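You operate a simulated robot arm through the tools that you are given. There is no shell and no other tool.

Carry out the task below with a simulated robot arm. There is one attempt and no reset: what you move stays moved.

TASK
Shut down the middle cooling loop and take both its tube ends off.
Fine: pump off and blue dial to OFF first; stand the blue and red ends on the steel base. Set down upright: middle blue tube end, middle red tube end.
Where things are to end (x, y in the base frame): middle blue tube end within 60 mm of [620, -460]; middle red tube end within 60 mm of [670, -530].

The check looks at the end state, three seconds after you hand in, the way a careful person would. Anything else that was tipped, shoved, dropped, spilled or broken makes it a failure.

THE ROBOT
A 7-joint arm with a two-finger parallel gripper, fixed in place. Base frame: the origin is on the floor under the middle of its stand, x ahead of it, y to its left, z up; the work surface is at about z = 760. Lengths are in mm, angles in degrees, forces in N, time in s.
With the tool pointing down near the work surface it reaches from about 100 to 960 mm from the base axis. Its first joint turns from -166.0 to 166.0 degrees. Payload 1.57 kg.
The tool frame sits at the grasp point between the pads (the TCP): z along the fingers, y along the line on which they close. The tips reach 30 mm beyond it. The gripper opens to 110 mm. The fingers are 24 mm wide and 12 mm thick; the gripper's body (48 by 112 mm) begins 78 mm behind the TCP.
Orientation is told as [roll, pitch, yaw] about the base's x, y, z axes, in that order, counted from this pose: with the fingers straight down and closing along the base's y, the tool's x points along the base's -x, its y along +y and its z along -z.

THE INTERFACE
- The arm moves only by the tool play_rows. Its argument "deltas" is a list of rows, each an object of numbers (a shift or turn left out is 0, a gripper value left out holds the last): "tx", "ty", "tz": the shift along the base's x, y, z in mm; "wx", "wy", "wz": the turn, a rotation vector about the base's x, y, z in degrees; "fingers": the finger opening in mm, from 0 to 110. In form: [{"tx": .., "ty": .., "tz": .., "wx": .., "wy": .., "wz": .., "fingers": ..}, ...]. A call has 1 to 20 rows; each row shifts and turns the commanded pose from where the row before left it. Each row takes 0.2 s and may step no farther than 50 mm and 8.6 degrees from the row before; otherwise, or with a gripper value out of range, the whole call is refused. A pose out of reach is approached as far as the arm can. The call stops where the force on the tool passes 50 N (or 10 N more than at its start, if that is more) or the arm is blocked; 0.2 s more then pass. Each finger travels about 108 mm/s and halts on what it meets, pressing with about 30 N; the grip force reading is that of the motor and also rises with nothing between the fingers. The clock runs only during rows and for 0.2 s after the last one: add rows that do not move to give the fingers time. It gives the time, the measured TCP pose, the force on the tool (base axes), the opening and the grip force at its end, in the units of the frame above (readings bear some noise), with the torque about the TCP (base axes, N m) and any sound that the robot's microphone picked up.
- Cameras (640 x 400 px; columns grow to the right, rows downward): "scene" is fixed at [221.4, 650.5, 1305.8]; the picture's right is [-0.95, -0.30, 0.00], its down [-0.13, 0.42, -0.90] and it looks along [0.27, -0.86, -0.44] (base axes); focal length 351 px, centre (320, 200). "wrist" rides on the gripper at [70, 16, -141] in the tool frame; the picture's right is [-0.23, 0.97, 0.00], its down [-0.85, -0.20, -0.48] and it looks along [-0.47, -0.11, 0.88] (tool axes); focal length 222 px, centre (320, 200). There is no depth. A picture from a camera that has moved, and an enlarged one, comes with that camera's place and axes in the base frame and with its lens.
- camera(camera): a new picture of that camera. It takes no simulated time.
- raise_lower(by): slides the trunk up (or, below 0, down) by that many mm; the arm rides with it, the base frame stays. It gives what a move gives, with no picture.
- zoom(camera, box): a new picture of the part [left, top, right, bottom] of that camera's present view, enlarged. It takes no simulated time.
- close_job(): hands the job in; it is judged then, once.

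Nothing tells you positions but the pictures and the camera data. Unless the task says otherwise, let go and move clear before handing in.

The tools are called after ">>>" by a JSON object that holds its "api" and its "payload". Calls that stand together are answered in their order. play_rows: Moves the arm, as the interface text tells. Its arguments: {"type":"object","properties":{"deltas":{"type":"array","items":{"type":"object","properties":{"tx":{"type":"number"},"ty":{"type":"number"},"tz":{"type":"number"},"wx":{"type":"number"},"wy":{"type":"number"},"wz":{"type":"number"},"fingers":{"type":"number"}}}}},"required":["deltas"]} The other tools are called the same way: raise_lower (by) moves the trunk up or down; camera (camera) takes a picture; zoom (camera, box) takes an enlarged picture of a part of a camera's view; close_job () hands the job in.

At the start:

```text
clock: 0.0
eef_pos: [620.3, -310.7, 1091.9]
ee_rot: [0.0, 0.0, 0.1]
contact_force: [0.3, 0.2, 0.3]
wrist_torque: [-0.01, 0.0, 0.01]
gripper_width: 109.9
finger_force: 0.1
trunk travel left (down, up): [-550.0, 60.0]
```

scene: 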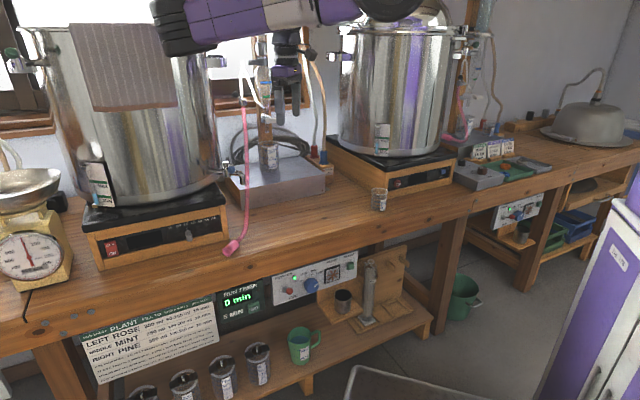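
wrist: 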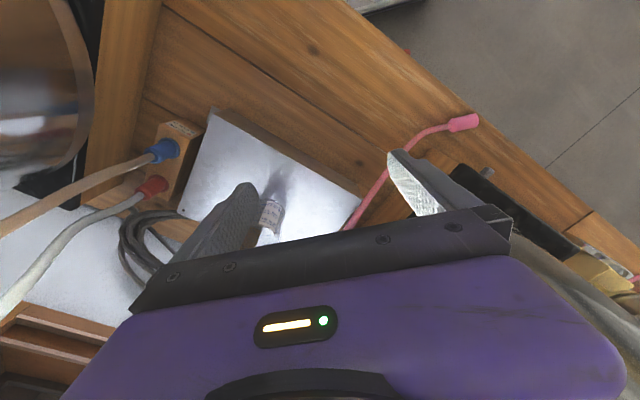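

I see a workbench with two large pots, a steel base with a glass condenser near the arm, and tube ends (blue and red) on a wooden block. I'll look closer at the details before moving.

>>> {"api": "zoom", "payload": {"camera": "scene", "box": [200, 20, 360, 220]}}

>>> {"api": "zoom", "payload": {"camera": "scene", "box": [200, 240, 440, 390]}}

>>> {"api": "zoom", "payload": {"camera": "scene", "box": [420, 60, 620, 260]}}

>>> {"api": "zoom", "payload": {"camera": "wrist", "box": [80, 80, 400, 280]}}

>>> {"api": "zoom", "payload": {"camera": "scene", "box": [60, 280, 280, 400]}}

```text
2.00 times, centred on (280, 120) of scene
camera zoom: at [221.4, 650.5, 1305.8], right [-0.95, -0.3, 0.0], down [-0.13, 0.42, -0.9], along [0.27, -0.86, -0.44], focal length 702 px, centre (400, 360)
```

zoom: 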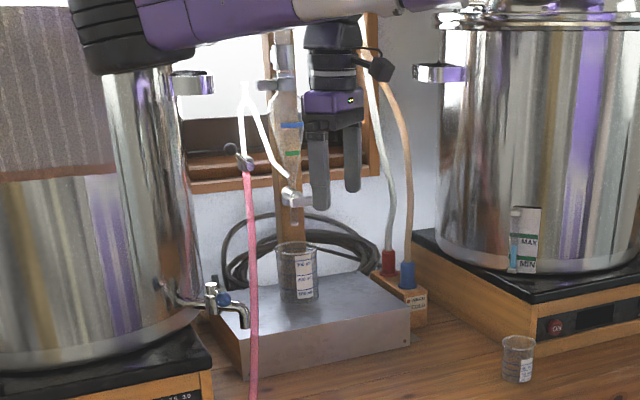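

```text
2.67 times, centred on (320, 315) of scene
camera zoom: at [221.4, 650.5, 1305.8], right [-0.95, -0.3, 0.0], down [-0.13, 0.42, -0.9], along [0.27, -0.86, -0.44], focal length 936 px, centre (320, -107)
```

zoom: 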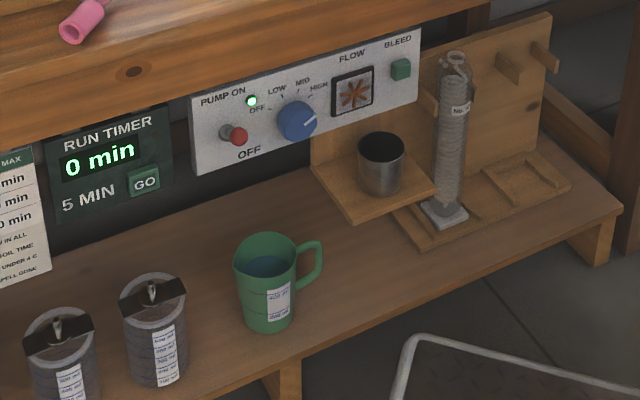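

```text
2.00 times, centred on (520, 160) of scene
camera zoom: at [221.4, 650.5, 1305.8], right [-0.95, -0.3, 0.0], down [-0.13, 0.42, -0.9], along [0.27, -0.86, -0.44], focal length 702 px, centre (-80, 280)
```

zoom: 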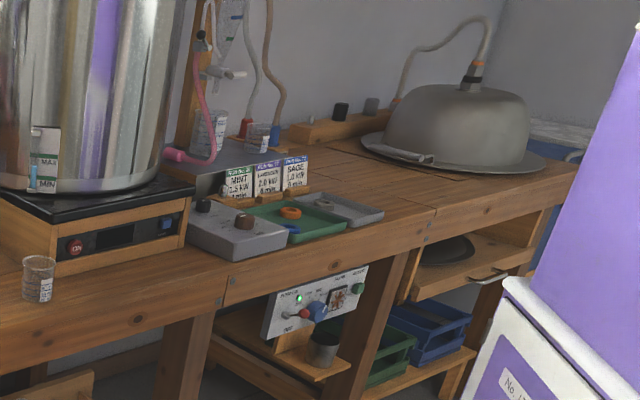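

```text
2.00 times, centred on (240, 180) of wrist
camera zoom: at [551.4, -294.8, 1233.1], right [0.23, 0.97, 0.0], down [0.85, -0.2, 0.48], along [0.47, -0.11, -0.88], focal length 444 px, centre (480, 240)
```

zoom: 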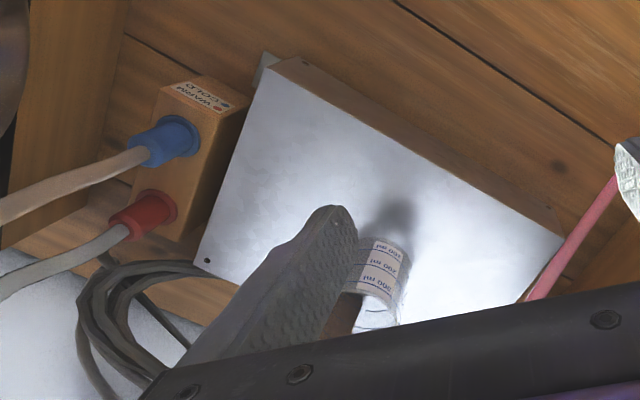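

```text
2.91 times, centred on (170, 340) of scene
camera zoom: at [221.4, 650.5, 1305.8], right [-0.95, -0.3, 0.0], down [-0.13, 0.42, -0.9], along [0.27, -0.86, -0.44], focal length 1021 px, centre (756, -207)
```

zoom: 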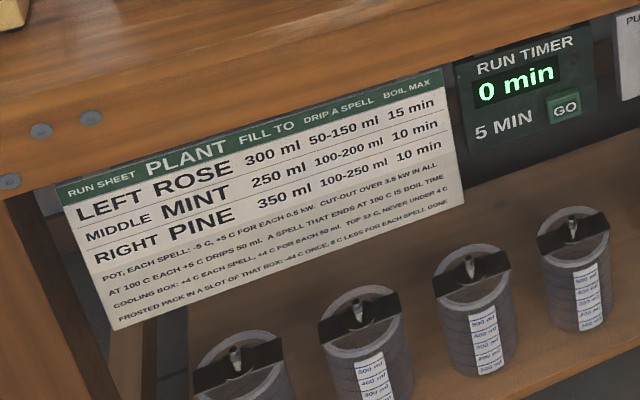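

The station in reach is the steel base between the two pots, near the given targets, with its red and blue ends in a wooden WARM/COLD block. The control panel sits under the bench edge, so I'm zooming in on the panel and the block.

>>> {"api": "zoom", "payload": {"camera": "scene", "box": [265, 245, 365, 307]}}

>>> {"api": "zoom", "payload": {"camera": "scene", "box": [280, 130, 350, 200]}}

>>> {"api": "zoom", "payload": {"camera": "scene", "box": [225, 20, 345, 140]}}

>>> {"api": "zoom", "payload": {"camera": "wrist", "box": [120, 100, 240, 220]}}

>>> {"api": "zoom", "payload": {"camera": "scene", "box": [0, 0, 160, 100]}}

>>> {"api": "zoom", "payload": {"camera": "scene", "box": [480, 180, 560, 250]}}

```text
6.40 times, centred on (315, 276) of scene
camera zoom: at [221.4, 650.5, 1305.8], right [-0.95, -0.3, 0.0], down [-0.13, 0.42, -0.9], along [0.27, -0.86, -0.44], focal length 2245 px, centre (352, -286)
```

zoom: 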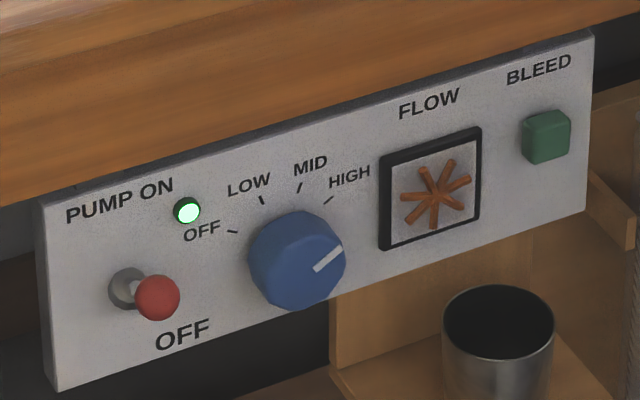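

```text
5.71 times, centred on (315, 165) of scene
camera zoom: at [221.4, 650.5, 1305.8], right [-0.95, -0.3, 0.0], down [-0.13, 0.42, -0.9], along [0.27, -0.86, -0.44], focal length 2005 px, centre (349, 400)
```

zoom: 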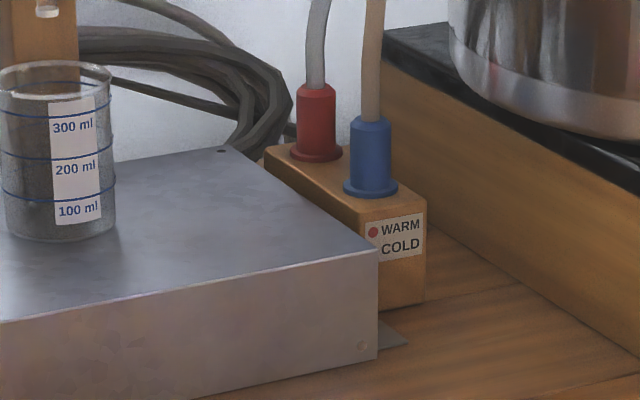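

```text
3.33 times, centred on (285, 80) of scene
camera zoom: at [221.4, 650.5, 1305.8], right [-0.95, -0.3, 0.0], down [-0.13, 0.42, -0.9], along [0.27, -0.86, -0.44], focal length 1169 px, centre (437, 600)
```

zoom: 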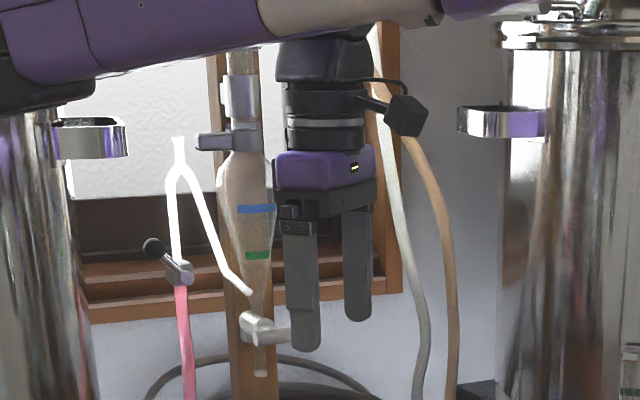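

```text
3.33 times, centred on (180, 160) of wrist
camera zoom: at [551.4, -294.8, 1233.1], right [0.23, 0.97, 0.0], down [0.85, -0.2, 0.48], along [0.47, -0.11, -0.88], focal length 740 px, centre (787, 333)
```

zoom: 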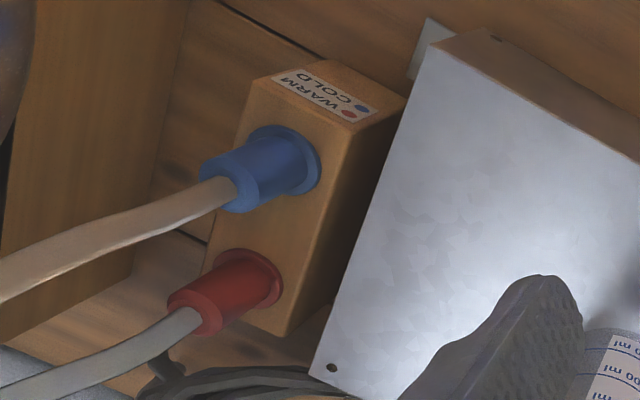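

```text
4.00 times, centred on (80, 50) of scene
camera zoom: at [221.4, 650.5, 1305.8], right [-0.95, -0.3, 0.0], down [-0.13, 0.42, -0.9], along [0.27, -0.86, -0.44], focal length 1403 px, centre (1280, 800)
```

zoom: 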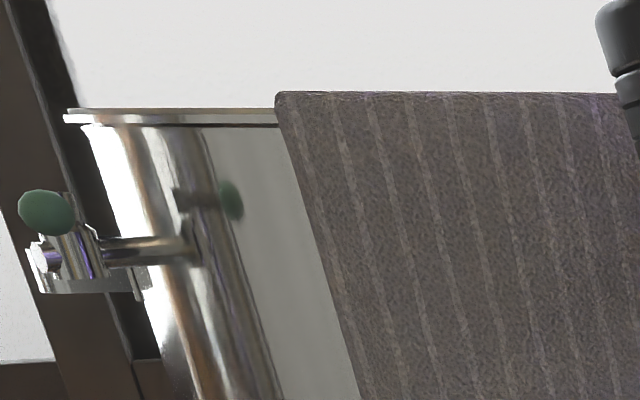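

```text
5.71 times, centred on (520, 215) of scene
camera zoom: at [221.4, 650.5, 1305.8], right [-0.95, -0.3, 0.0], down [-0.13, 0.42, -0.9], along [0.27, -0.86, -0.44], focal length 2005 px, centre (-823, 114)
```

zoom: 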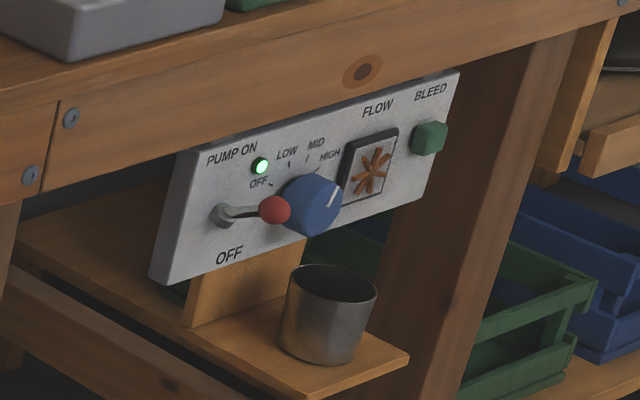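

The pump is on (green lamp, lever up) and the blue dial points to HIGH, while the red and blue ends stand on the wooden block beside the steel base. I'll pull the arm back off the bench, turning the tool to face it square, so I can look at the panel.

>>> {"api": "play_rows", "payload": {"deltas": [{"tx": -30, "ty": 28}, {"tx": -30, "ty": 28, "wz": -6}, {"tx": -30, "ty": 28, "wz": -6}, {"tx": -30, "ty": 28, "wz": -6}, {"tx": -30, "ty": 28, "wz": -6}, {"tx": -30, "ty": 28, "wz": -6}, {"tx": -30, "ty": 28, "wz": -6}, {"tx": -30, "ty": 28, "wz": -6}, {"wz": -3}]}}

>>> {"api": "camera", "payload": {"camera": "scene"}}

>>> {"api": "camera", "payload": {"camera": "wrist"}}

```text
clock: 2.0
eef_pos: [489.1, -206.1, 1061.6]
ee_rot: [0.1, 0.0, -45.2]
contact_force: [0.2, -1.4, 0.1]
wrist_torque: [0.04, 0.04, -0.02]
gripper_width: 110.0
finger_force: 0.1
out of reach, approached as far as the arm can: row 4, 5, 6, 7, 8
trunk travel left (down, up): [-550.0, 60.0]
```

```text
taken
```

scene: 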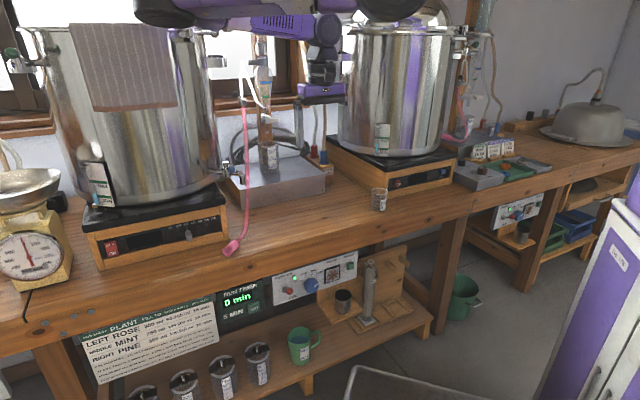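

```text
taken
camera wrist: at [451.4, -147.0, 1202.9], right [0.85, 0.53, 0.0], down [0.46, -0.75, 0.48], along [0.25, -0.41, -0.88], focal length 222 px, centre (320, 200)
```

wrist: 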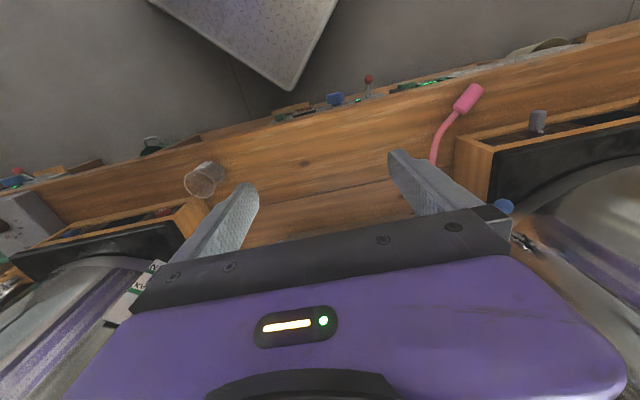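

The toggle ball triangulates to about (547, -89, 616) and the dial to about (505, -171, 580), just below the bench edge. I'll lower the tool a little and retract in front of the bench before lowering the trunk.

>>> {"api": "play_rows", "payload": {"deltas": [{"tz": -30}, {"tz": -30}, {"tz": -30}, {"tx": -25, "ty": 25}, {"tx": -25, "ty": 25}, {"tx": -25, "ty": 25}, {"tx": -25, "ty": 25}, {"tx": -25, "ty": 25}]}}

>>> {"api": "camera", "payload": {"camera": "scene"}}

>>> {"api": "camera", "payload": {"camera": "wrist"}}

```text
clock: 3.8
eef_pos: [402.0, -136.2, 901.9]
ee_rot: [0.0, 0.0, -45.0]
contact_force: [0.0, 0.2, -0.2]
wrist_torque: [-0.01, 0.0, -0.01]
gripper_width: 109.9
finger_force: 0.1
out of reach, approached as far as the arm can: row 5, 6, 7, 8
trunk travel left (down, up): [-550.0, 60.0]
```

```text
taken
```

scene: 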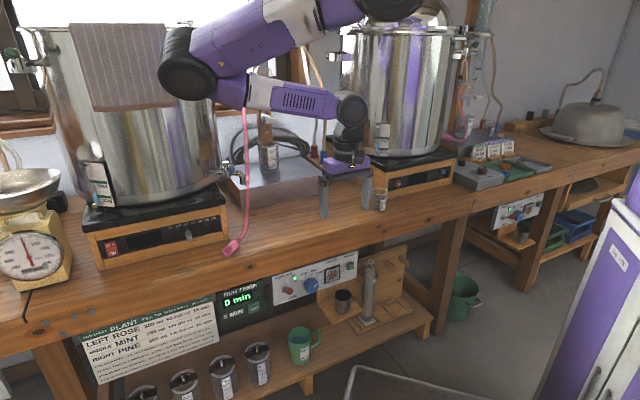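

```text
taken
camera wrist: at [364.6, -75.7, 1042.9], right [0.85, 0.53, 0.0], down [0.46, -0.75, 0.48], along [0.25, -0.41, -0.88], focal length 222 px, centre (320, 200)
```

wrist: 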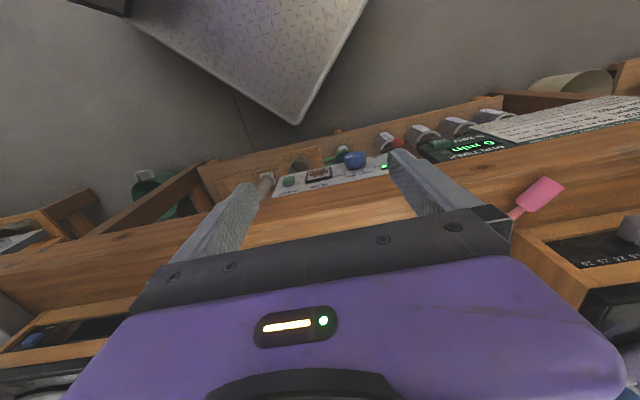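

The arm is retracted to n≈380 mm from the base, in front of the bench edge, with the elbow out to the left and also in front of the bench. I'll lower and retract the tool a bit more to get clearance.

>>> {"api": "play_rows", "payload": {"deltas": [{"tz": -20, "tx": -10, "ty": 10}, {"tz": -20, "tx": -10, "ty": 10}, {"tz": -20, "tx": -10, "ty": 10}, {"tz": -20, "tx": -10, "ty": 10}, {"tz": -20, "tx": -10, "ty": 10}]}}

>>> {"api": "camera", "payload": {"camera": "scene"}}

```text
clock: 5.0
eef_pos: [381.0, -139.3, 855.1]
ee_rot: [0.0, -0.1, -45.0]
contact_force: [-0.6, 0.2, 0.1]
wrist_torque: [-0.01, -0.02, -0.02]
gripper_width: 110.0
finger_force: 0.2
out of reach, approached as far as the arm can: row 2, 3, 4, 5
trunk travel left (down, up): [-550.0, 60.0]
```

```text
taken
```

scene: 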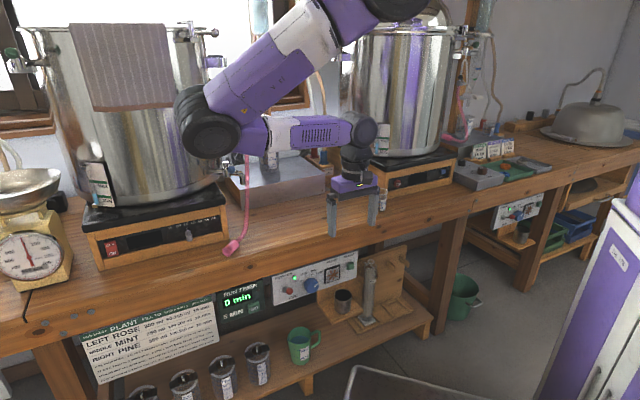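

The elbow sits well in front of the bench and the tool has about 70 mm of clearance to the edge. I'll lower the trunk by 100 mm and check how the arm sits.

>>> {"api": "raise_lower", "payload": {"by": -100}}

>>> {"api": "play_rows", "payload": {"deltas": [{"tx": -10, "ty": 10}, {"tx": -10, "ty": 10}, {"tx": -10, "ty": 10}]}}

>>> {"api": "camera", "payload": {"camera": "scene"}}

>>> {"api": "camera", "payload": {"camera": "wrist"}}

```text
clock: 6.3
eef_pos: [382.1, -140.2, 755.8]
ee_rot: [0.0, 0.1, -45.0]
contact_force: [0.0, -0.4, -1.1]
wrist_torque: [0.04, -0.02, -0.02]
gripper_width: 109.9
finger_force: 0.0
trunk travel left (down, up): [-450.0, 160.0]
```

```text
clock: 7.1
eef_pos: [370.9, -137.6, 765.4]
ee_rot: [0.1, 0.0, -45.0]
contact_force: [-0.4, -0.1, 0.0]
wrist_torque: [-0.01, 0.0, -0.04]
gripper_width: 110.1
finger_force: 0.0
out of reach, approached as far as the arm can: row 1, 2, 3
trunk travel left (down, up): [-450.0, 160.0]
```

```text
taken
```

scene: 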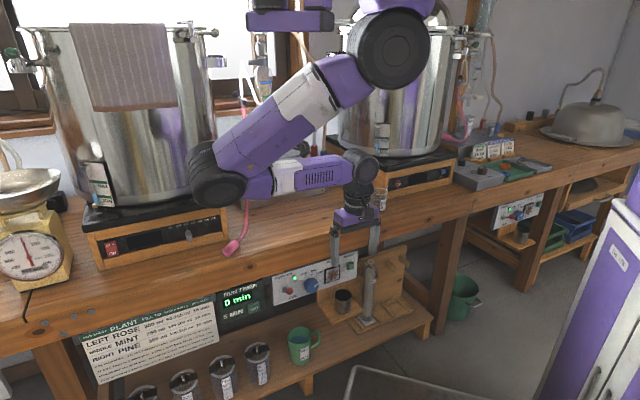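

```text
taken
camera wrist: at [334.1, -76.7, 906.8], right [0.85, 0.53, 0.0], down [0.46, -0.75, 0.48], along [0.25, -0.41, -0.88], focal length 222 px, centre (320, 200)
```

wrist: 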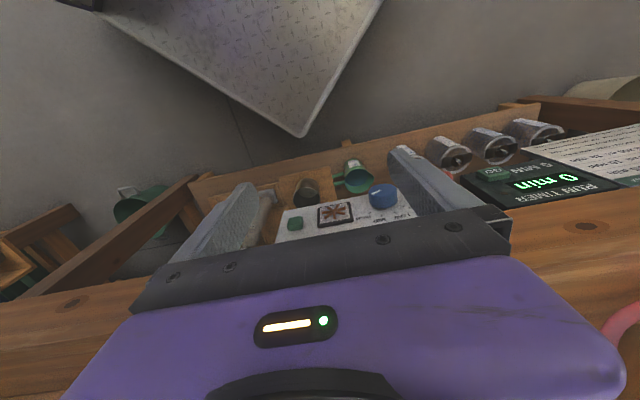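

The panel is now clearly visible under the edge, and the arm's shoulder and elbow are both in front of the bench. I'll start tilting the tool up toward horizontal, facing the panel, in place.

>>> {"api": "play_rows", "payload": {"deltas": [{"wx": -6, "wy": -6}, {"wx": -6, "wy": -6}, {"wx": -6, "wy": -6}, {"wx": -6, "wy": -6}, {"wx": -6, "wy": -6}]}}

>>> {"api": "camera", "payload": {"camera": "scene"}}

>>> {"api": "camera", "payload": {"camera": "wrist"}}

```text
clock: 8.3
eef_pos: [363.9, -266.3, 827.9]
ee_rot: [0.1, -42.3, -44.9]
contact_force: [0.2, 0.1, 0.2]
wrist_torque: [-0.01, 0.01, -0.02]
gripper_width: 110.1
finger_force: 0.1
out of reach, approached as far as the arm can: row 1, 2, 3, 4, 5
trunk travel left (down, up): [-450.0, 160.0]
```

```text
taken
```

scene: 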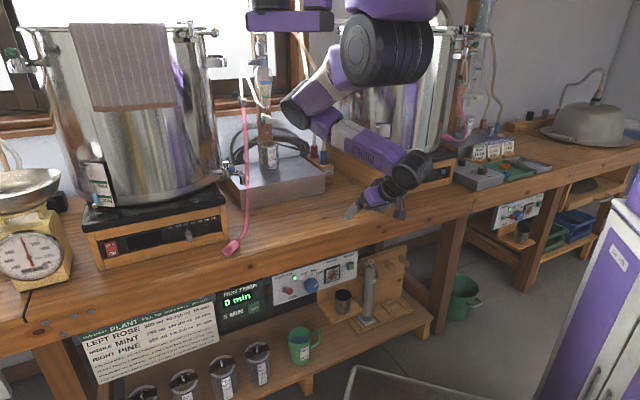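

```text
taken
camera wrist: at [271.3, -151.6, 885.6], right [0.81, 0.57, 0.15], down [0.08, -0.36, 0.93], along [0.59, -0.74, -0.34], focal length 222 px, centre (320, 200)
```

wrist: 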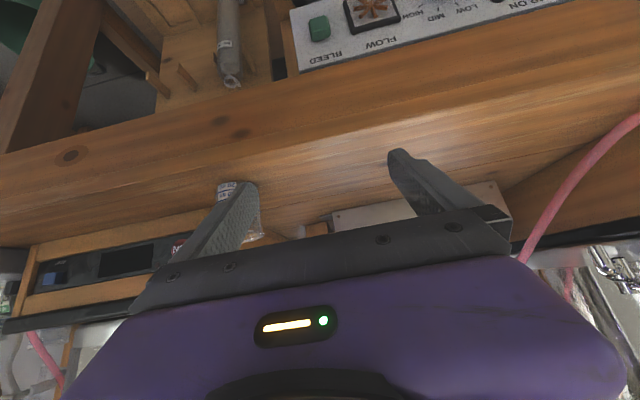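

The reach limit pushed the tool toward the bench slightly (n≈445, z≈828), but it touched nothing. I'll finish tilting to horizontal while backing away from the bench.

>>> {"api": "play_rows", "payload": {"deltas": [{"wx": -6, "wy": -6, "tx": -10, "ty": 10}, {"wx": -6, "wy": -6, "tx": -10, "ty": 10}, {"wx": -6, "wy": -6, "tx": -10, "ty": 10}, {"wx": -6, "wy": -6, "tx": -10, "ty": 10}, {"wx": -6, "wy": -6, "tx": -10, "ty": 10}]}}

>>> {"api": "camera", "payload": {"camera": "scene"}}

>>> {"api": "camera", "payload": {"camera": "wrist"}}

```text
clock: 9.5
eef_pos: [205.9, -371.0, 854.9]
ee_rot: [1.1, -74.5, -44.8]
contact_force: [1.1, 0.0, -0.4]
wrist_torque: [-0.04, -0.04, 0.05]
gripper_width: 109.7
finger_force: 0.0
out of reach, approached as far as the arm can: row 1, 2, 3, 4, 5
trunk travel left (down, up): [-450.0, 160.0]
```

```text
taken
```

scene: 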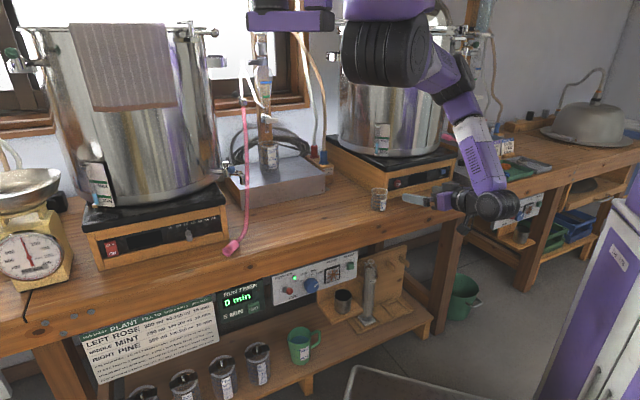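

```text
taken
camera wrist: at [107.4, -252.2, 823.9], right [0.72, 0.66, 0.22], down [-0.31, 0.01, 0.95], along [0.62, -0.75, 0.21], focal length 222 px, centre (320, 200)
```

wrist: 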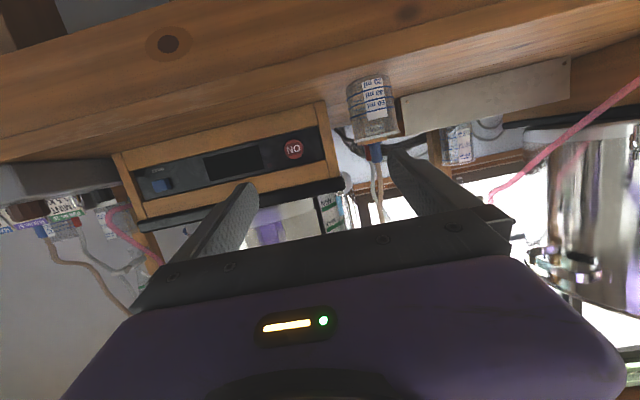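

The tool is now nearly horizontal but drifted right to about (206, -371, 855), still clear of everything. The shoulder appears to stand near (300, 0), so I need a lower trunk to work at panel height; I'm lowering it now.

>>> {"api": "raise_lower", "payload": {"by": -120}}

>>> {"api": "camera", "payload": {"camera": "scene"}}

>>> {"api": "camera", "payload": {"camera": "wrist"}}

```text
clock: 11.0
eef_pos: [207.3, -370.0, 734.5]
ee_rot: [1.1, -74.4, -45.0]
contact_force: [-0.3, -0.2, 0.5]
wrist_torque: [-0.03, 0.01, -0.01]
gripper_width: 109.9
finger_force: 0.0
trunk travel left (down, up): [-330.0, 280.0]
```

```text
taken
```

scene: 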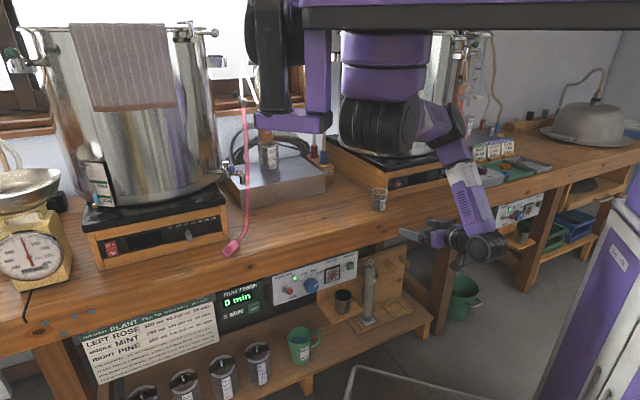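

```text
taken
camera wrist: at [107.9, -252.0, 704.0], right [0.72, 0.66, 0.22], down [-0.31, 0.01, 0.95], along [0.62, -0.75, 0.21], focal length 222 px, centre (320, 200)
```

wrist: 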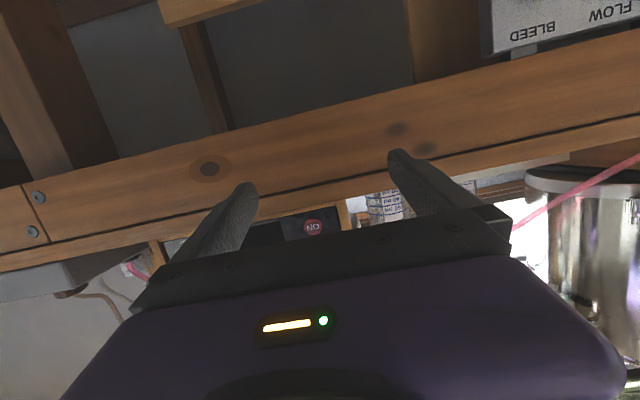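

The trunk carries an overhead-mounted arm, and the tool is now at apron height in front of the bench at s≈-117. I'll level the tool and slide it left along the bench front toward the panel, staying about 90 mm off the edge.

>>> {"api": "play_rows", "payload": {"deltas": [{"tx": 20, "ty": 28, "tz": -5, "wx": -1.2, "wy": -1.2}, {"tx": 24, "ty": 32, "tz": -8, "wx": -1.2, "wy": -1.2}, {"tx": 25, "ty": 30, "tz": -10, "wx": -1.2, "wy": -1.2}, {"tx": 25, "ty": 29, "tz": -12, "wx": -1.2, "wy": -1.2}, {"tx": 28, "ty": 29, "tz": -12, "wx": -1.2, "wy": -1.2}]}}

>>> {"api": "camera", "payload": {"camera": "scene"}}

>>> {"api": "camera", "payload": {"camera": "wrist"}}

```text
clock: 12.2
eef_pos: [167.5, -195.6, 726.0]
ee_rot: [1.0, -82.1, -44.5]
contact_force: [0.1, -0.4, 0.7]
wrist_torque: [0.01, -0.02, -0.01]
gripper_width: 110.1
finger_force: 0.1
out of reach, approached as far as the arm can: row 1, 2, 3, 4, 5
trunk travel left (down, up): [-330.0, 280.0]
```

```text
taken
```

scene: 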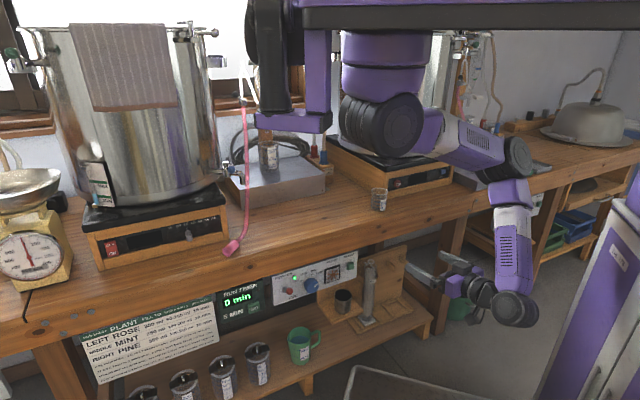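

```text
taken
camera wrist: at [71.0, -81.3, 675.7], right [0.69, 0.69, 0.23], down [-0.4, 0.1, 0.91], along [0.6, -0.72, 0.34], focal length 222 px, centre (320, 200)
```

wrist: 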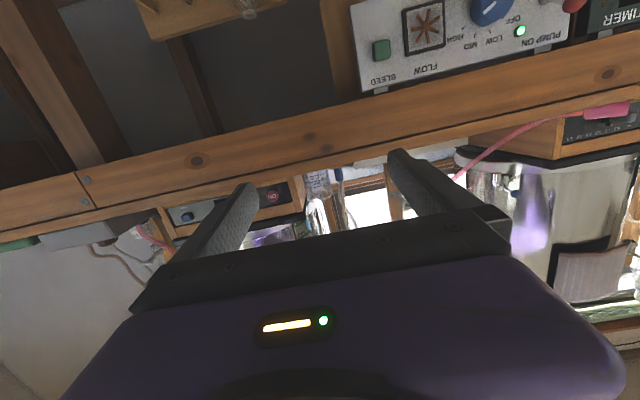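

The wrist joint seems to be at its bend limit in this elbow-right posture, so the move was clipped; the tool now hangs freely at n≈257, well clear. I'll tilt the tool partly down again, go lower, then slide left under the shoulder.

>>> {"api": "play_rows", "payload": {"deltas": [{"tz": -20, "wx": 5, "wy": 5}, {"tz": -20, "wx": 5, "wy": 5}, {"tz": -20, "wx": 5, "wy": 5}, {"tz": -10, "tx": 20, "ty": 20}, {"tz": -5, "tx": 20, "ty": 20}, {"tx": 20, "ty": 20}]}}

>>> {"api": "camera", "payload": {"camera": "scene"}}

```text
clock: 13.6
eef_pos: [230.6, -137.5, 649.2]
ee_rot: [1.0, -61.8, -44.9]
contact_force: [-0.5, 0.1, 0.0]
wrist_torque: [-0.03, 0.03, 0.02]
gripper_width: 109.9
finger_force: 0.1
trunk travel left (down, up): [-330.0, 280.0]
```

```text
taken
```

scene: 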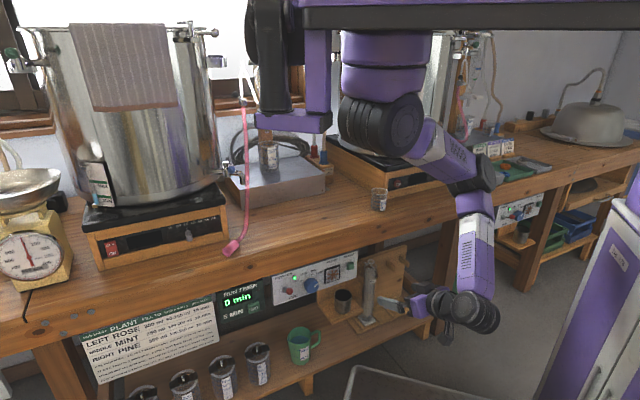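

That worked cleanly with no clipping. I'll continue sliding left until the tool is in front of the dial.

>>> {"api": "play_rows", "payload": {"deltas": [{"tx": 28, "ty": 20}, {"tx": 28, "ty": 20}, {"tx": 28, "ty": 20}, {"tx": 28, "ty": 20}, {"tx": 28, "ty": 20}]}}

>>> {"api": "camera", "payload": {"camera": "scene"}}

>>> {"api": "camera", "payload": {"camera": "wrist"}}

```text
clock: 14.8
eef_pos: [279.5, -79.8, 656.6]
ee_rot: [1.1, -61.7, -45.0]
contact_force: [0.2, 1.2, 0.1]
wrist_torque: [0.03, 0.0, 0.03]
gripper_width: 110.0
finger_force: 0.0
out of reach, approached as far as the arm can: row 2, 3, 4, 5
trunk travel left (down, up): [-330.0, 280.0]
```

```text
taken
```

scene: 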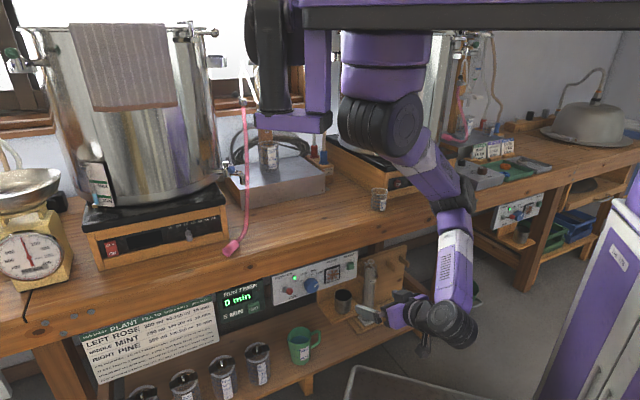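

```text
taken
camera wrist: at [178.6, 41.7, 661.9], right [0.75, 0.62, 0.21], down [-0.16, -0.14, 0.98], along [0.64, -0.77, -0.01], focal length 222 px, centre (320, 200)
```

wrist: 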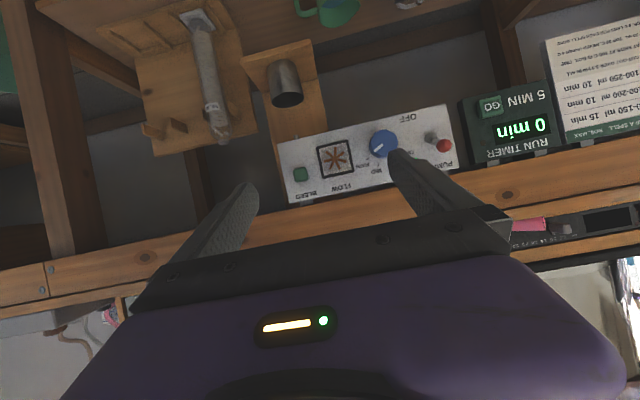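

The wrist bend limit stopped the slide at s≈141, but nothing is touched. Straightening the arm downward should free the wrist, so I'll go lower first and then continue left.

>>> {"api": "play_rows", "payload": {"deltas": [{"tz": -25}, {"tz": -25}, {"tz": -25}, {"tz": -25}, {"tx": 15, "ty": 15}, {"tx": 20, "ty": 20}, {"tx": 20, "ty": 20}]}}

>>> {"api": "camera", "payload": {"camera": "scene"}}

>>> {"api": "camera", "payload": {"camera": "wrist"}}

```text
clock: 16.4
eef_pos: [306.2, -13.5, 568.4]
ee_rot: [1.1, -61.7, -44.8]
contact_force: [0.6, -0.1, -0.1]
wrist_torque: [0.0, 0.01, -0.02]
gripper_width: 110.0
finger_force: 0.1
out of reach, approached as far as the arm can: row 1, 3, 5, 7
trunk travel left (down, up): [-330.0, 280.0]
```

```text
taken
```

scene: 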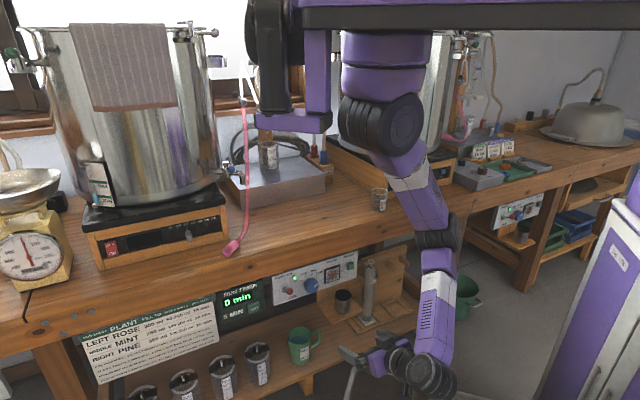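

```text
taken
camera wrist: at [204.9, 107.3, 573.1], right [0.75, 0.62, 0.21], down [-0.16, -0.14, 0.98], along [0.64, -0.77, -0.01], focal length 222 px, centre (320, 200)
```

wrist: 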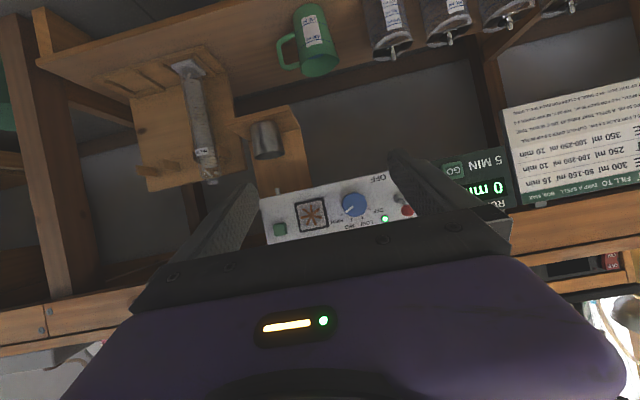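

The arm now hangs nearly straight and the panel is right ahead in the wrist view. I'll move toward the panel while leveling the tool.

>>> {"api": "play_rows", "payload": {"deltas": [{"tx": 14, "ty": -10, "wx": -2.1, "wy": -2.1}, {"tx": 14, "ty": -10, "wx": -2.1, "wy": -2.1}, {"tx": 14, "ty": -10, "wx": -2.1, "wy": -2.1}, {"tx": 14, "ty": -10, "wx": -2.1, "wy": -2.1}, {"tx": 14, "ty": -10, "wx": -2.1, "wy": -2.1}, {"tx": 14, "ty": -8, "wx": -2.1, "wy": -2.1}]}}

>>> {"api": "camera", "payload": {"camera": "scene"}}

>>> {"api": "camera", "payload": {"camera": "wrist"}}

```text
clock: 17.8
eef_pos: [353.5, -1.8, 573.6]
ee_rot: [0.8, -79.6, -44.8]
contact_force: [-0.2, -1.3, -0.7]
wrist_torque: [-0.02, 0.0, 0.0]
gripper_width: 110.2
finger_force: 0.1
out of reach, approached as far as the arm can: row 1, 2, 3, 4, 5, 6
trunk travel left (down, up): [-330.0, 280.0]
```

```text
taken
```

scene: 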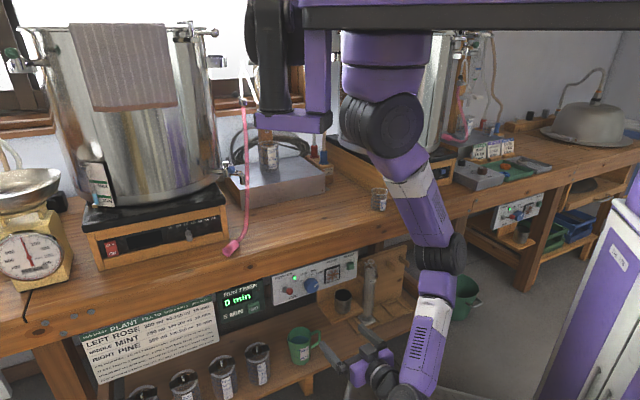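

```text
taken
camera wrist: at [256.8, 113.8, 530.7], right [0.7, 0.67, 0.23], down [-0.37, 0.07, 0.93], along [0.61, -0.74, 0.3], focal length 222 px, centre (320, 200)
```

wrist: 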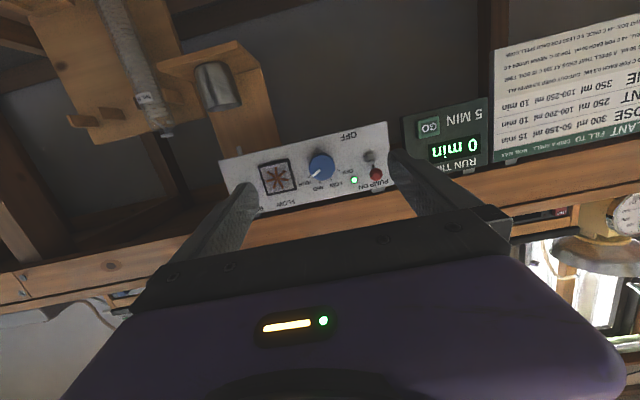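

The wrist bend limit is still the constraint, since the elbow sits on the bench side. I'll raise the trunk 80 mm so that the arm hangs straighter, then lower the tool and move forward.

>>> {"api": "raise_lower", "payload": {"by": 80}}

>>> {"api": "play_rows", "payload": {"deltas": [{"tz": -20}, {"tz": -20}, {"tz": -20}, {"tx": 10, "ty": -15, "tz": -10}, {"tx": 10, "ty": -15}, {"tx": 10, "ty": -15}, {"tx": 10, "ty": -15}]}}

>>> {"api": "camera", "payload": {"camera": "scene"}}

>>> {"api": "camera", "payload": {"camera": "wrist"}}

```text
clock: 19.0
eef_pos: [353.5, -2.2, 654.2]
ee_rot: [1.1, -79.4, -45.0]
contact_force: [-0.1, -0.4, 0.6]
wrist_torque: [0.0, 0.01, 0.02]
gripper_width: 109.9
finger_force: 0.0
trunk travel left (down, up): [-410.0, 200.0]
```

```text
clock: 20.6
eef_pos: [364.9, -17.1, 584.5]
ee_rot: [1.1, -79.4, -45.0]
contact_force: [-0.1, -0.4, -0.2]
wrist_torque: [0.0, -0.03, 0.01]
gripper_width: 110.1
finger_force: 0.1
out of reach, approached as far as the arm can: row 5, 6, 7
trunk travel left (down, up): [-410.0, 200.0]
```

```text
taken
```

scene: 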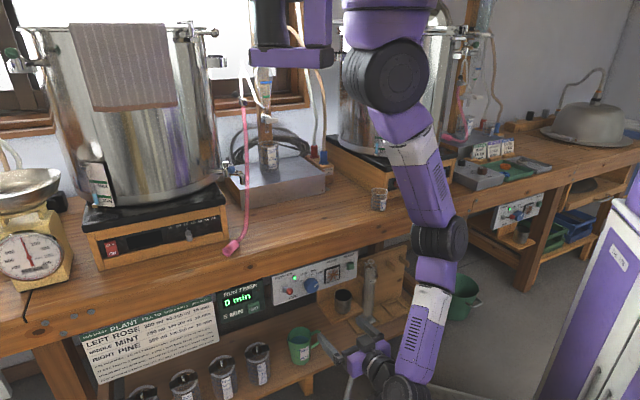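

```text
taken
camera wrist: at [267.0, 100.0, 541.4], right [0.7, 0.67, 0.23], down [-0.37, 0.07, 0.93], along [0.61, -0.74, 0.3], focal length 222 px, centre (320, 200)
```

wrist: 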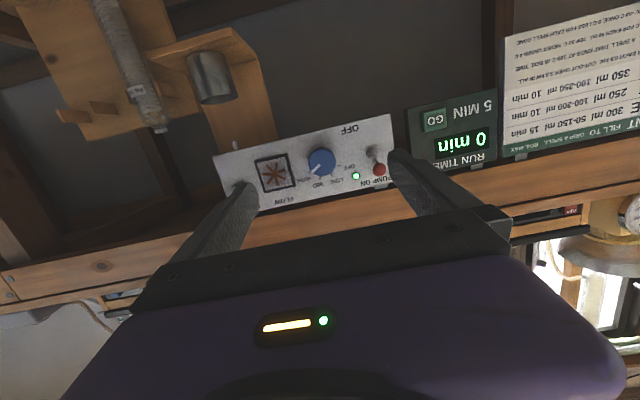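

The tool is at (365, -17, 585), facing the panel about 180 mm away, with the last forward rows clipped. A tool-roll limit may be the cause, so I'll roll the tool (which the dial turn needs anyway) and test forward motion again.

>>> {"api": "play_rows", "payload": {"deltas": [{"wx": 5, "wy": -5}, {"wx": 5, "wy": -5}, {"wx": 5, "wy": -5}, {"wx": 5, "wy": -5}, {"tx": 10, "ty": -10}, {"tx": 10, "ty": -10}]}}

>>> {"api": "camera", "payload": {"camera": "scene"}}

>>> {"api": "camera", "payload": {"camera": "wrist"}}

```text
clock: 22.0
eef_pos: [365.9, -18.2, 587.6]
ee_rot: [72.4, -60.1, -113.7]
contact_force: [0.3, 0.1, 0.6]
wrist_torque: [-0.02, 0.0, -0.01]
gripper_width: 109.9
finger_force: 0.1
out of reach, approached as far as the arm can: row 5, 6
trunk travel left (down, up): [-410.0, 200.0]
```

```text
taken
```

scene: 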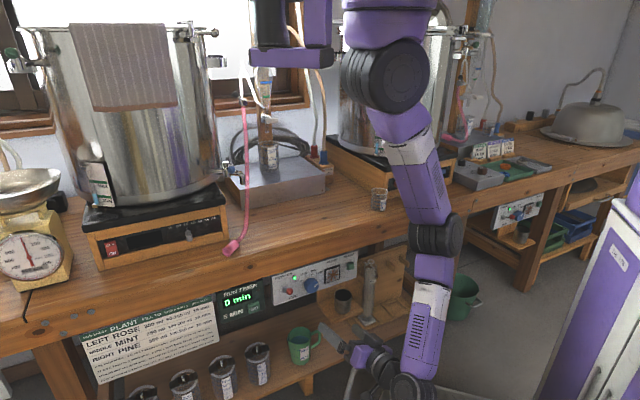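

```text
taken
camera wrist: at [282.1, 112.0, 555.4], right [0.55, 0.51, 0.66], down [-0.66, -0.22, 0.72], along [0.51, -0.83, 0.22], focal length 222 px, centre (320, 200)
```

wrist: 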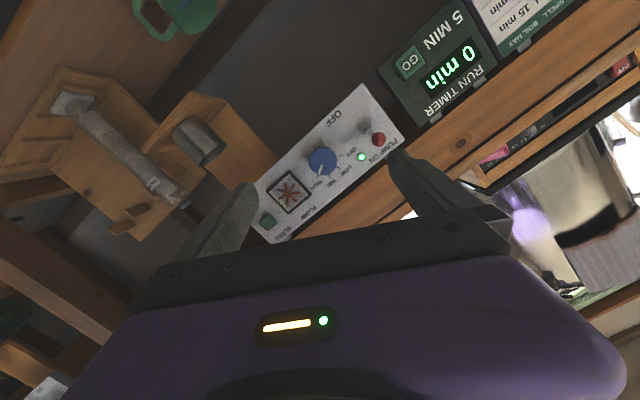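

Working out the geometry, the shoulder yaw appears to be at its -166° stop, with the elbow wound to the right. I'll unwind by easing the tilt and moving the tool left along the free space in front of the bench, so the elbow swings to the other side.

>>> {"api": "play_rows", "payload": {"deltas": [{"wx": -5, "wy": 5}, {"wx": -5, "wy": 5}, {"wx": -5, "wy": 5}, {"wx": -5, "wy": 5}, {"wx": 5, "wy": 5, "tx": 15, "ty": 15}, {"wx": 5, "wy": 5, "tx": 15, "ty": 15}, {"wx": 5, "wy": 5, "tx": 20, "ty": 20}, {"tx": 25, "ty": 25}, {"tx": 25, "ty": 25}, {"tx": 25, "ty": 25}]}}

>>> {"api": "camera", "payload": {"camera": "scene"}}

```text
clock: 24.2
eef_pos: [455.1, 123.7, 587.5]
ee_rot: [1.1, -58.3, -45.0]
contact_force: [0.1, -0.3, 0.8]
wrist_torque: [0.02, 0.01, 0.0]
gripper_width: 110.2
finger_force: 0.0
out of reach, approached as far as the arm can: row 5, 7
trunk travel left (down, up): [-410.0, 200.0]
```

```text
taken
```

scene: 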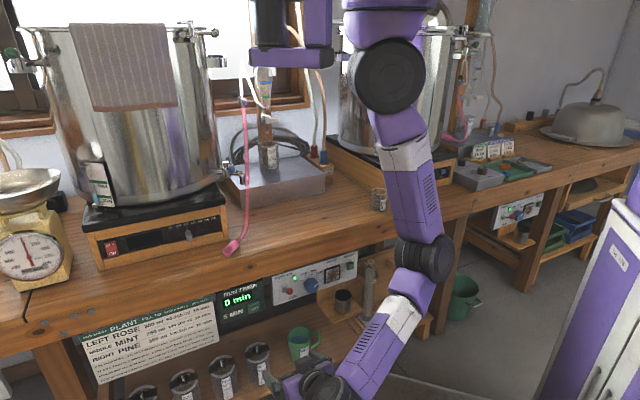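

The arm is unwinding: the tool is at (455, 124, 588), with the upper arm nearly vertical. I'll continue a bit further left.

>>> {"api": "play_rows", "payload": {"deltas": [{"tx": 25, "ty": 25, "tz": 10}, {"tx": 25, "ty": 25, "tz": 10}, {"tx": 25, "ty": 25, "tz": 10}, {"tx": 25, "ty": 25, "tz": 10}, {"tx": 25, "ty": 25, "tz": 10}, {"tx": 25, "ty": 25, "tz": 10}]}}

>>> {"api": "camera", "payload": {"camera": "scene"}}

>>> {"api": "camera", "payload": {"camera": "wrist"}}

```text
clock: 25.6
eef_pos: [603.4, 276.8, 647.0]
ee_rot: [1.0, -58.3, -44.9]
contact_force: [-0.1, 0.3, -0.5]
wrist_torque: [0.01, 0.01, -0.01]
gripper_width: 109.9
finger_force: 0.1
trunk travel left (down, up): [-410.0, 200.0]
```

```text
taken
```

scene: 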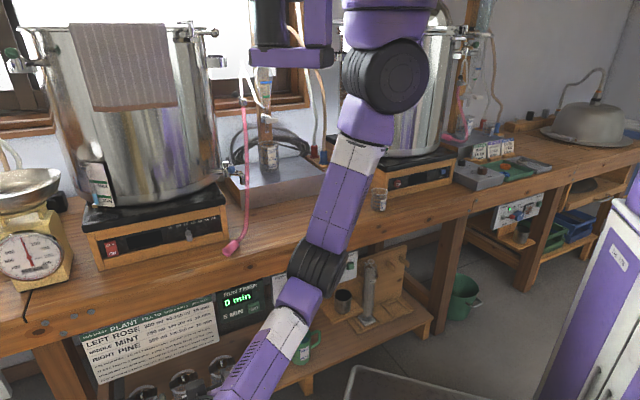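

```text
taken
camera wrist: at [502.9, 397.7, 662.4], right [0.76, 0.62, 0.2], down [-0.12, -0.18, 0.98], along [0.64, -0.77, -0.07], focal length 222 px, centre (320, 200)
```

wrist: 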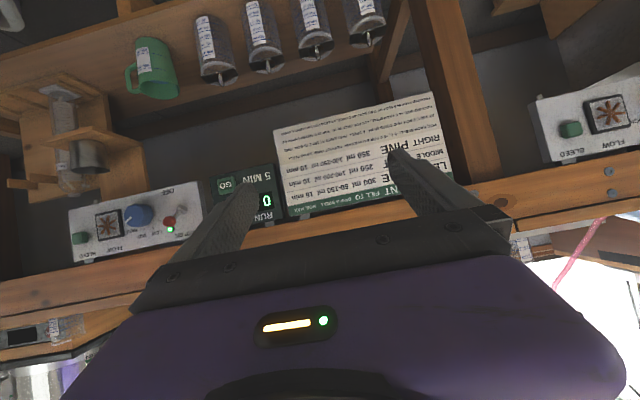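

The elbow has now swung to the left side. I'll lower the trunk so the arm stays bent on this side, then slide the tool back right toward the panel.

>>> {"api": "raise_lower", "payload": {"by": -110}}

>>> {"api": "play_rows", "payload": {"deltas": [{"tz": 20}, {"tz": 20, "tx": -15, "ty": -20}, {"tx": -20, "ty": -28, "tz": 10}, {"tx": -20, "ty": -30}, {"tx": -20, "ty": -30}, {"tx": -20, "ty": -30}]}}

>>> {"api": "camera", "payload": {"camera": "scene"}}

>>> {"api": "camera", "payload": {"camera": "wrist"}}

```text
clock: 27.0
eef_pos: [604.6, 276.8, 538.9]
ee_rot: [1.1, -58.3, -45.0]
contact_force: [0.3, 0.7, 0.2]
wrist_torque: [0.0, -0.02, 0.04]
gripper_width: 109.9
finger_force: 0.1
trunk travel left (down, up): [-300.0, 310.0]
```

```text
clock: 28.4
eef_pos: [510.7, 139.1, 589.3]
ee_rot: [1.2, -58.4, -45.0]
contact_force: [0.3, -0.4, 1.2]
wrist_torque: [-0.05, 0.0, -0.03]
gripper_width: 110.3
finger_force: 0.0
trunk travel left (down, up): [-300.0, 310.0]
```

```text
taken
```

scene: 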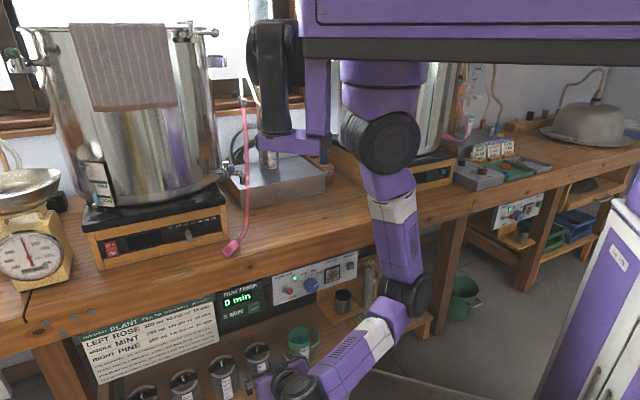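

```text
taken
camera wrist: at [409.7, 259.6, 603.7], right [0.76, 0.62, 0.2], down [-0.12, -0.18, 0.98], along [0.64, -0.77, -0.07], focal length 222 px, centre (320, 200)
```

wrist: 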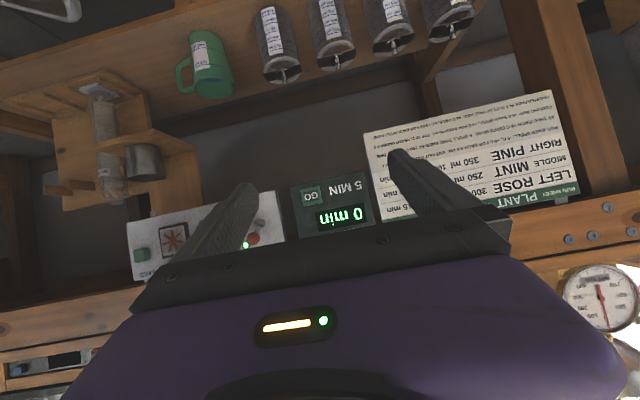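

The elbow is now on the robot side as wanted. I'll continue right toward the dial while leveling the tool.

>>> {"api": "play_rows", "payload": {"deltas": [{"tx": -18, "ty": -30}, {"tx": -18, "ty": -30, "wx": -2, "wy": -2}, {"tx": -18, "ty": -30, "wx": -3, "wy": -3}, {"tx": -18, "ty": -30, "wx": -3, "wy": -3}]}}

>>> {"api": "camera", "payload": {"camera": "scene"}}

>>> {"api": "camera", "payload": {"camera": "wrist"}}

```text
clock: 29.4
eef_pos: [440.7, 49.2, 589.1]
ee_rot: [1.2, -66.7, -45.1]
contact_force: [0.3, -0.6, -0.3]
wrist_torque: [0.01, -0.02, 0.0]
gripper_width: 110.2
finger_force: 0.1
out of reach, approached as far as the arm can: row 3, 4
trunk travel left (down, up): [-300.0, 310.0]
```

```text
taken
```

scene: 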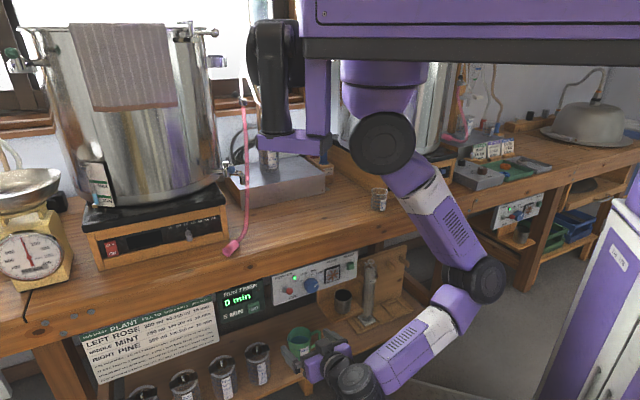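

```text
taken
camera wrist: at [339.0, 170.0, 579.2], right [0.74, 0.64, 0.22], down [-0.22, -0.08, 0.97], along [0.64, -0.77, 0.08], focal length 222 px, centre (320, 200)
```

wrist: 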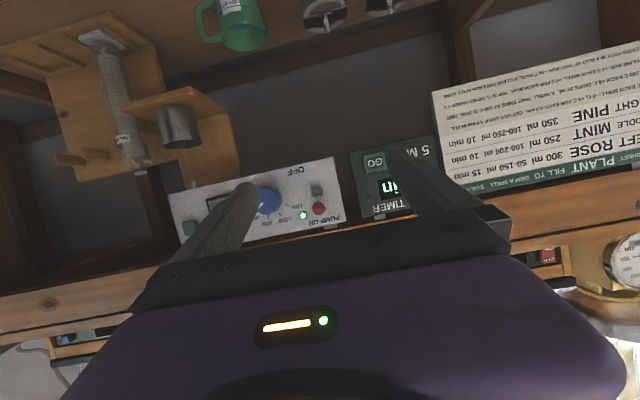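

The arm needs a full unwinding: shoulder yaw, upper-arm roll and forearm roll are all wound to one side. I'll raise the trunk so the arm hangs straight down in free space, then yaw the tool counter-clockwise step by step, checking pictures on the way.

>>> {"api": "raise_lower", "payload": {"by": 150}}

>>> {"api": "play_rows", "payload": {"deltas": [{"tz": -25, "wz": 6}, {"tz": -25, "wz": 6}, {"tz": -25, "wz": 6}, {"tz": -25, "wz": 6}, {"tz": -20, "wz": 6}]}}

>>> {"api": "camera", "payload": {"camera": "scene"}}

>>> {"api": "camera", "payload": {"camera": "wrist"}}

```text
clock: 31.2
eef_pos: [440.7, 49.3, 738.3]
ee_rot: [1.1, -66.8, -44.9]
contact_force: [0.2, 0.6, 0.3]
wrist_torque: [0.02, -0.01, -0.01]
gripper_width: 110.2
finger_force: 0.0
trunk travel left (down, up): [-450.0, 160.0]
```

```text
clock: 32.4
eef_pos: [396.2, 105.7, 626.5]
ee_rot: [1.1, -66.8, -14.8]
contact_force: [-0.7, 0.4, 0.5]
wrist_torque: [0.0, 0.02, 0.01]
gripper_width: 110.0
finger_force: 0.0
out of reach, approached as far as the arm can: row 1, 5
trunk travel left (down, up): [-450.0, 160.0]
```

```text
taken
```

scene: 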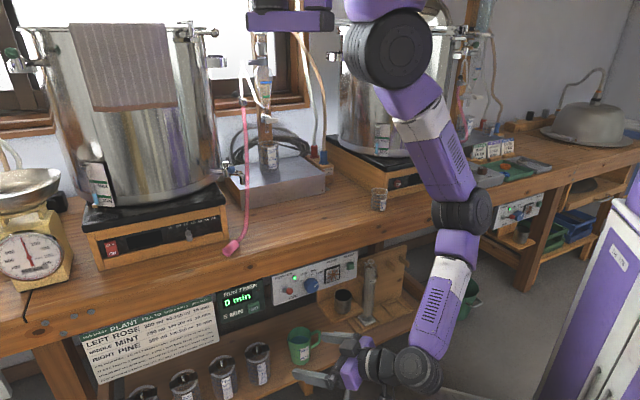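

```text
taken
camera wrist: at [248.3, 158.7, 618.0], right [0.32, 0.92, 0.22], down [-0.15, -0.18, 0.97], along [0.94, -0.34, 0.08], focal length 222 px, centre (320, 200)
```

wrist: 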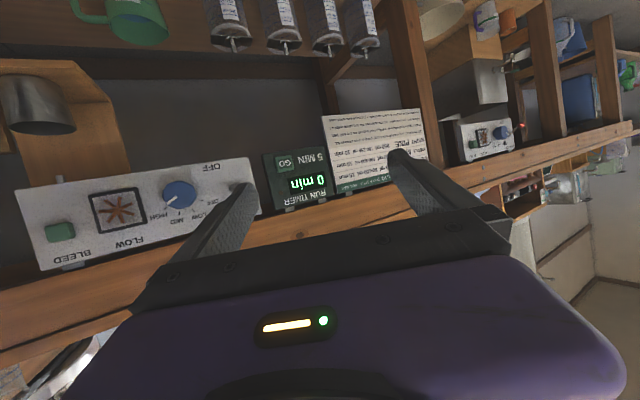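

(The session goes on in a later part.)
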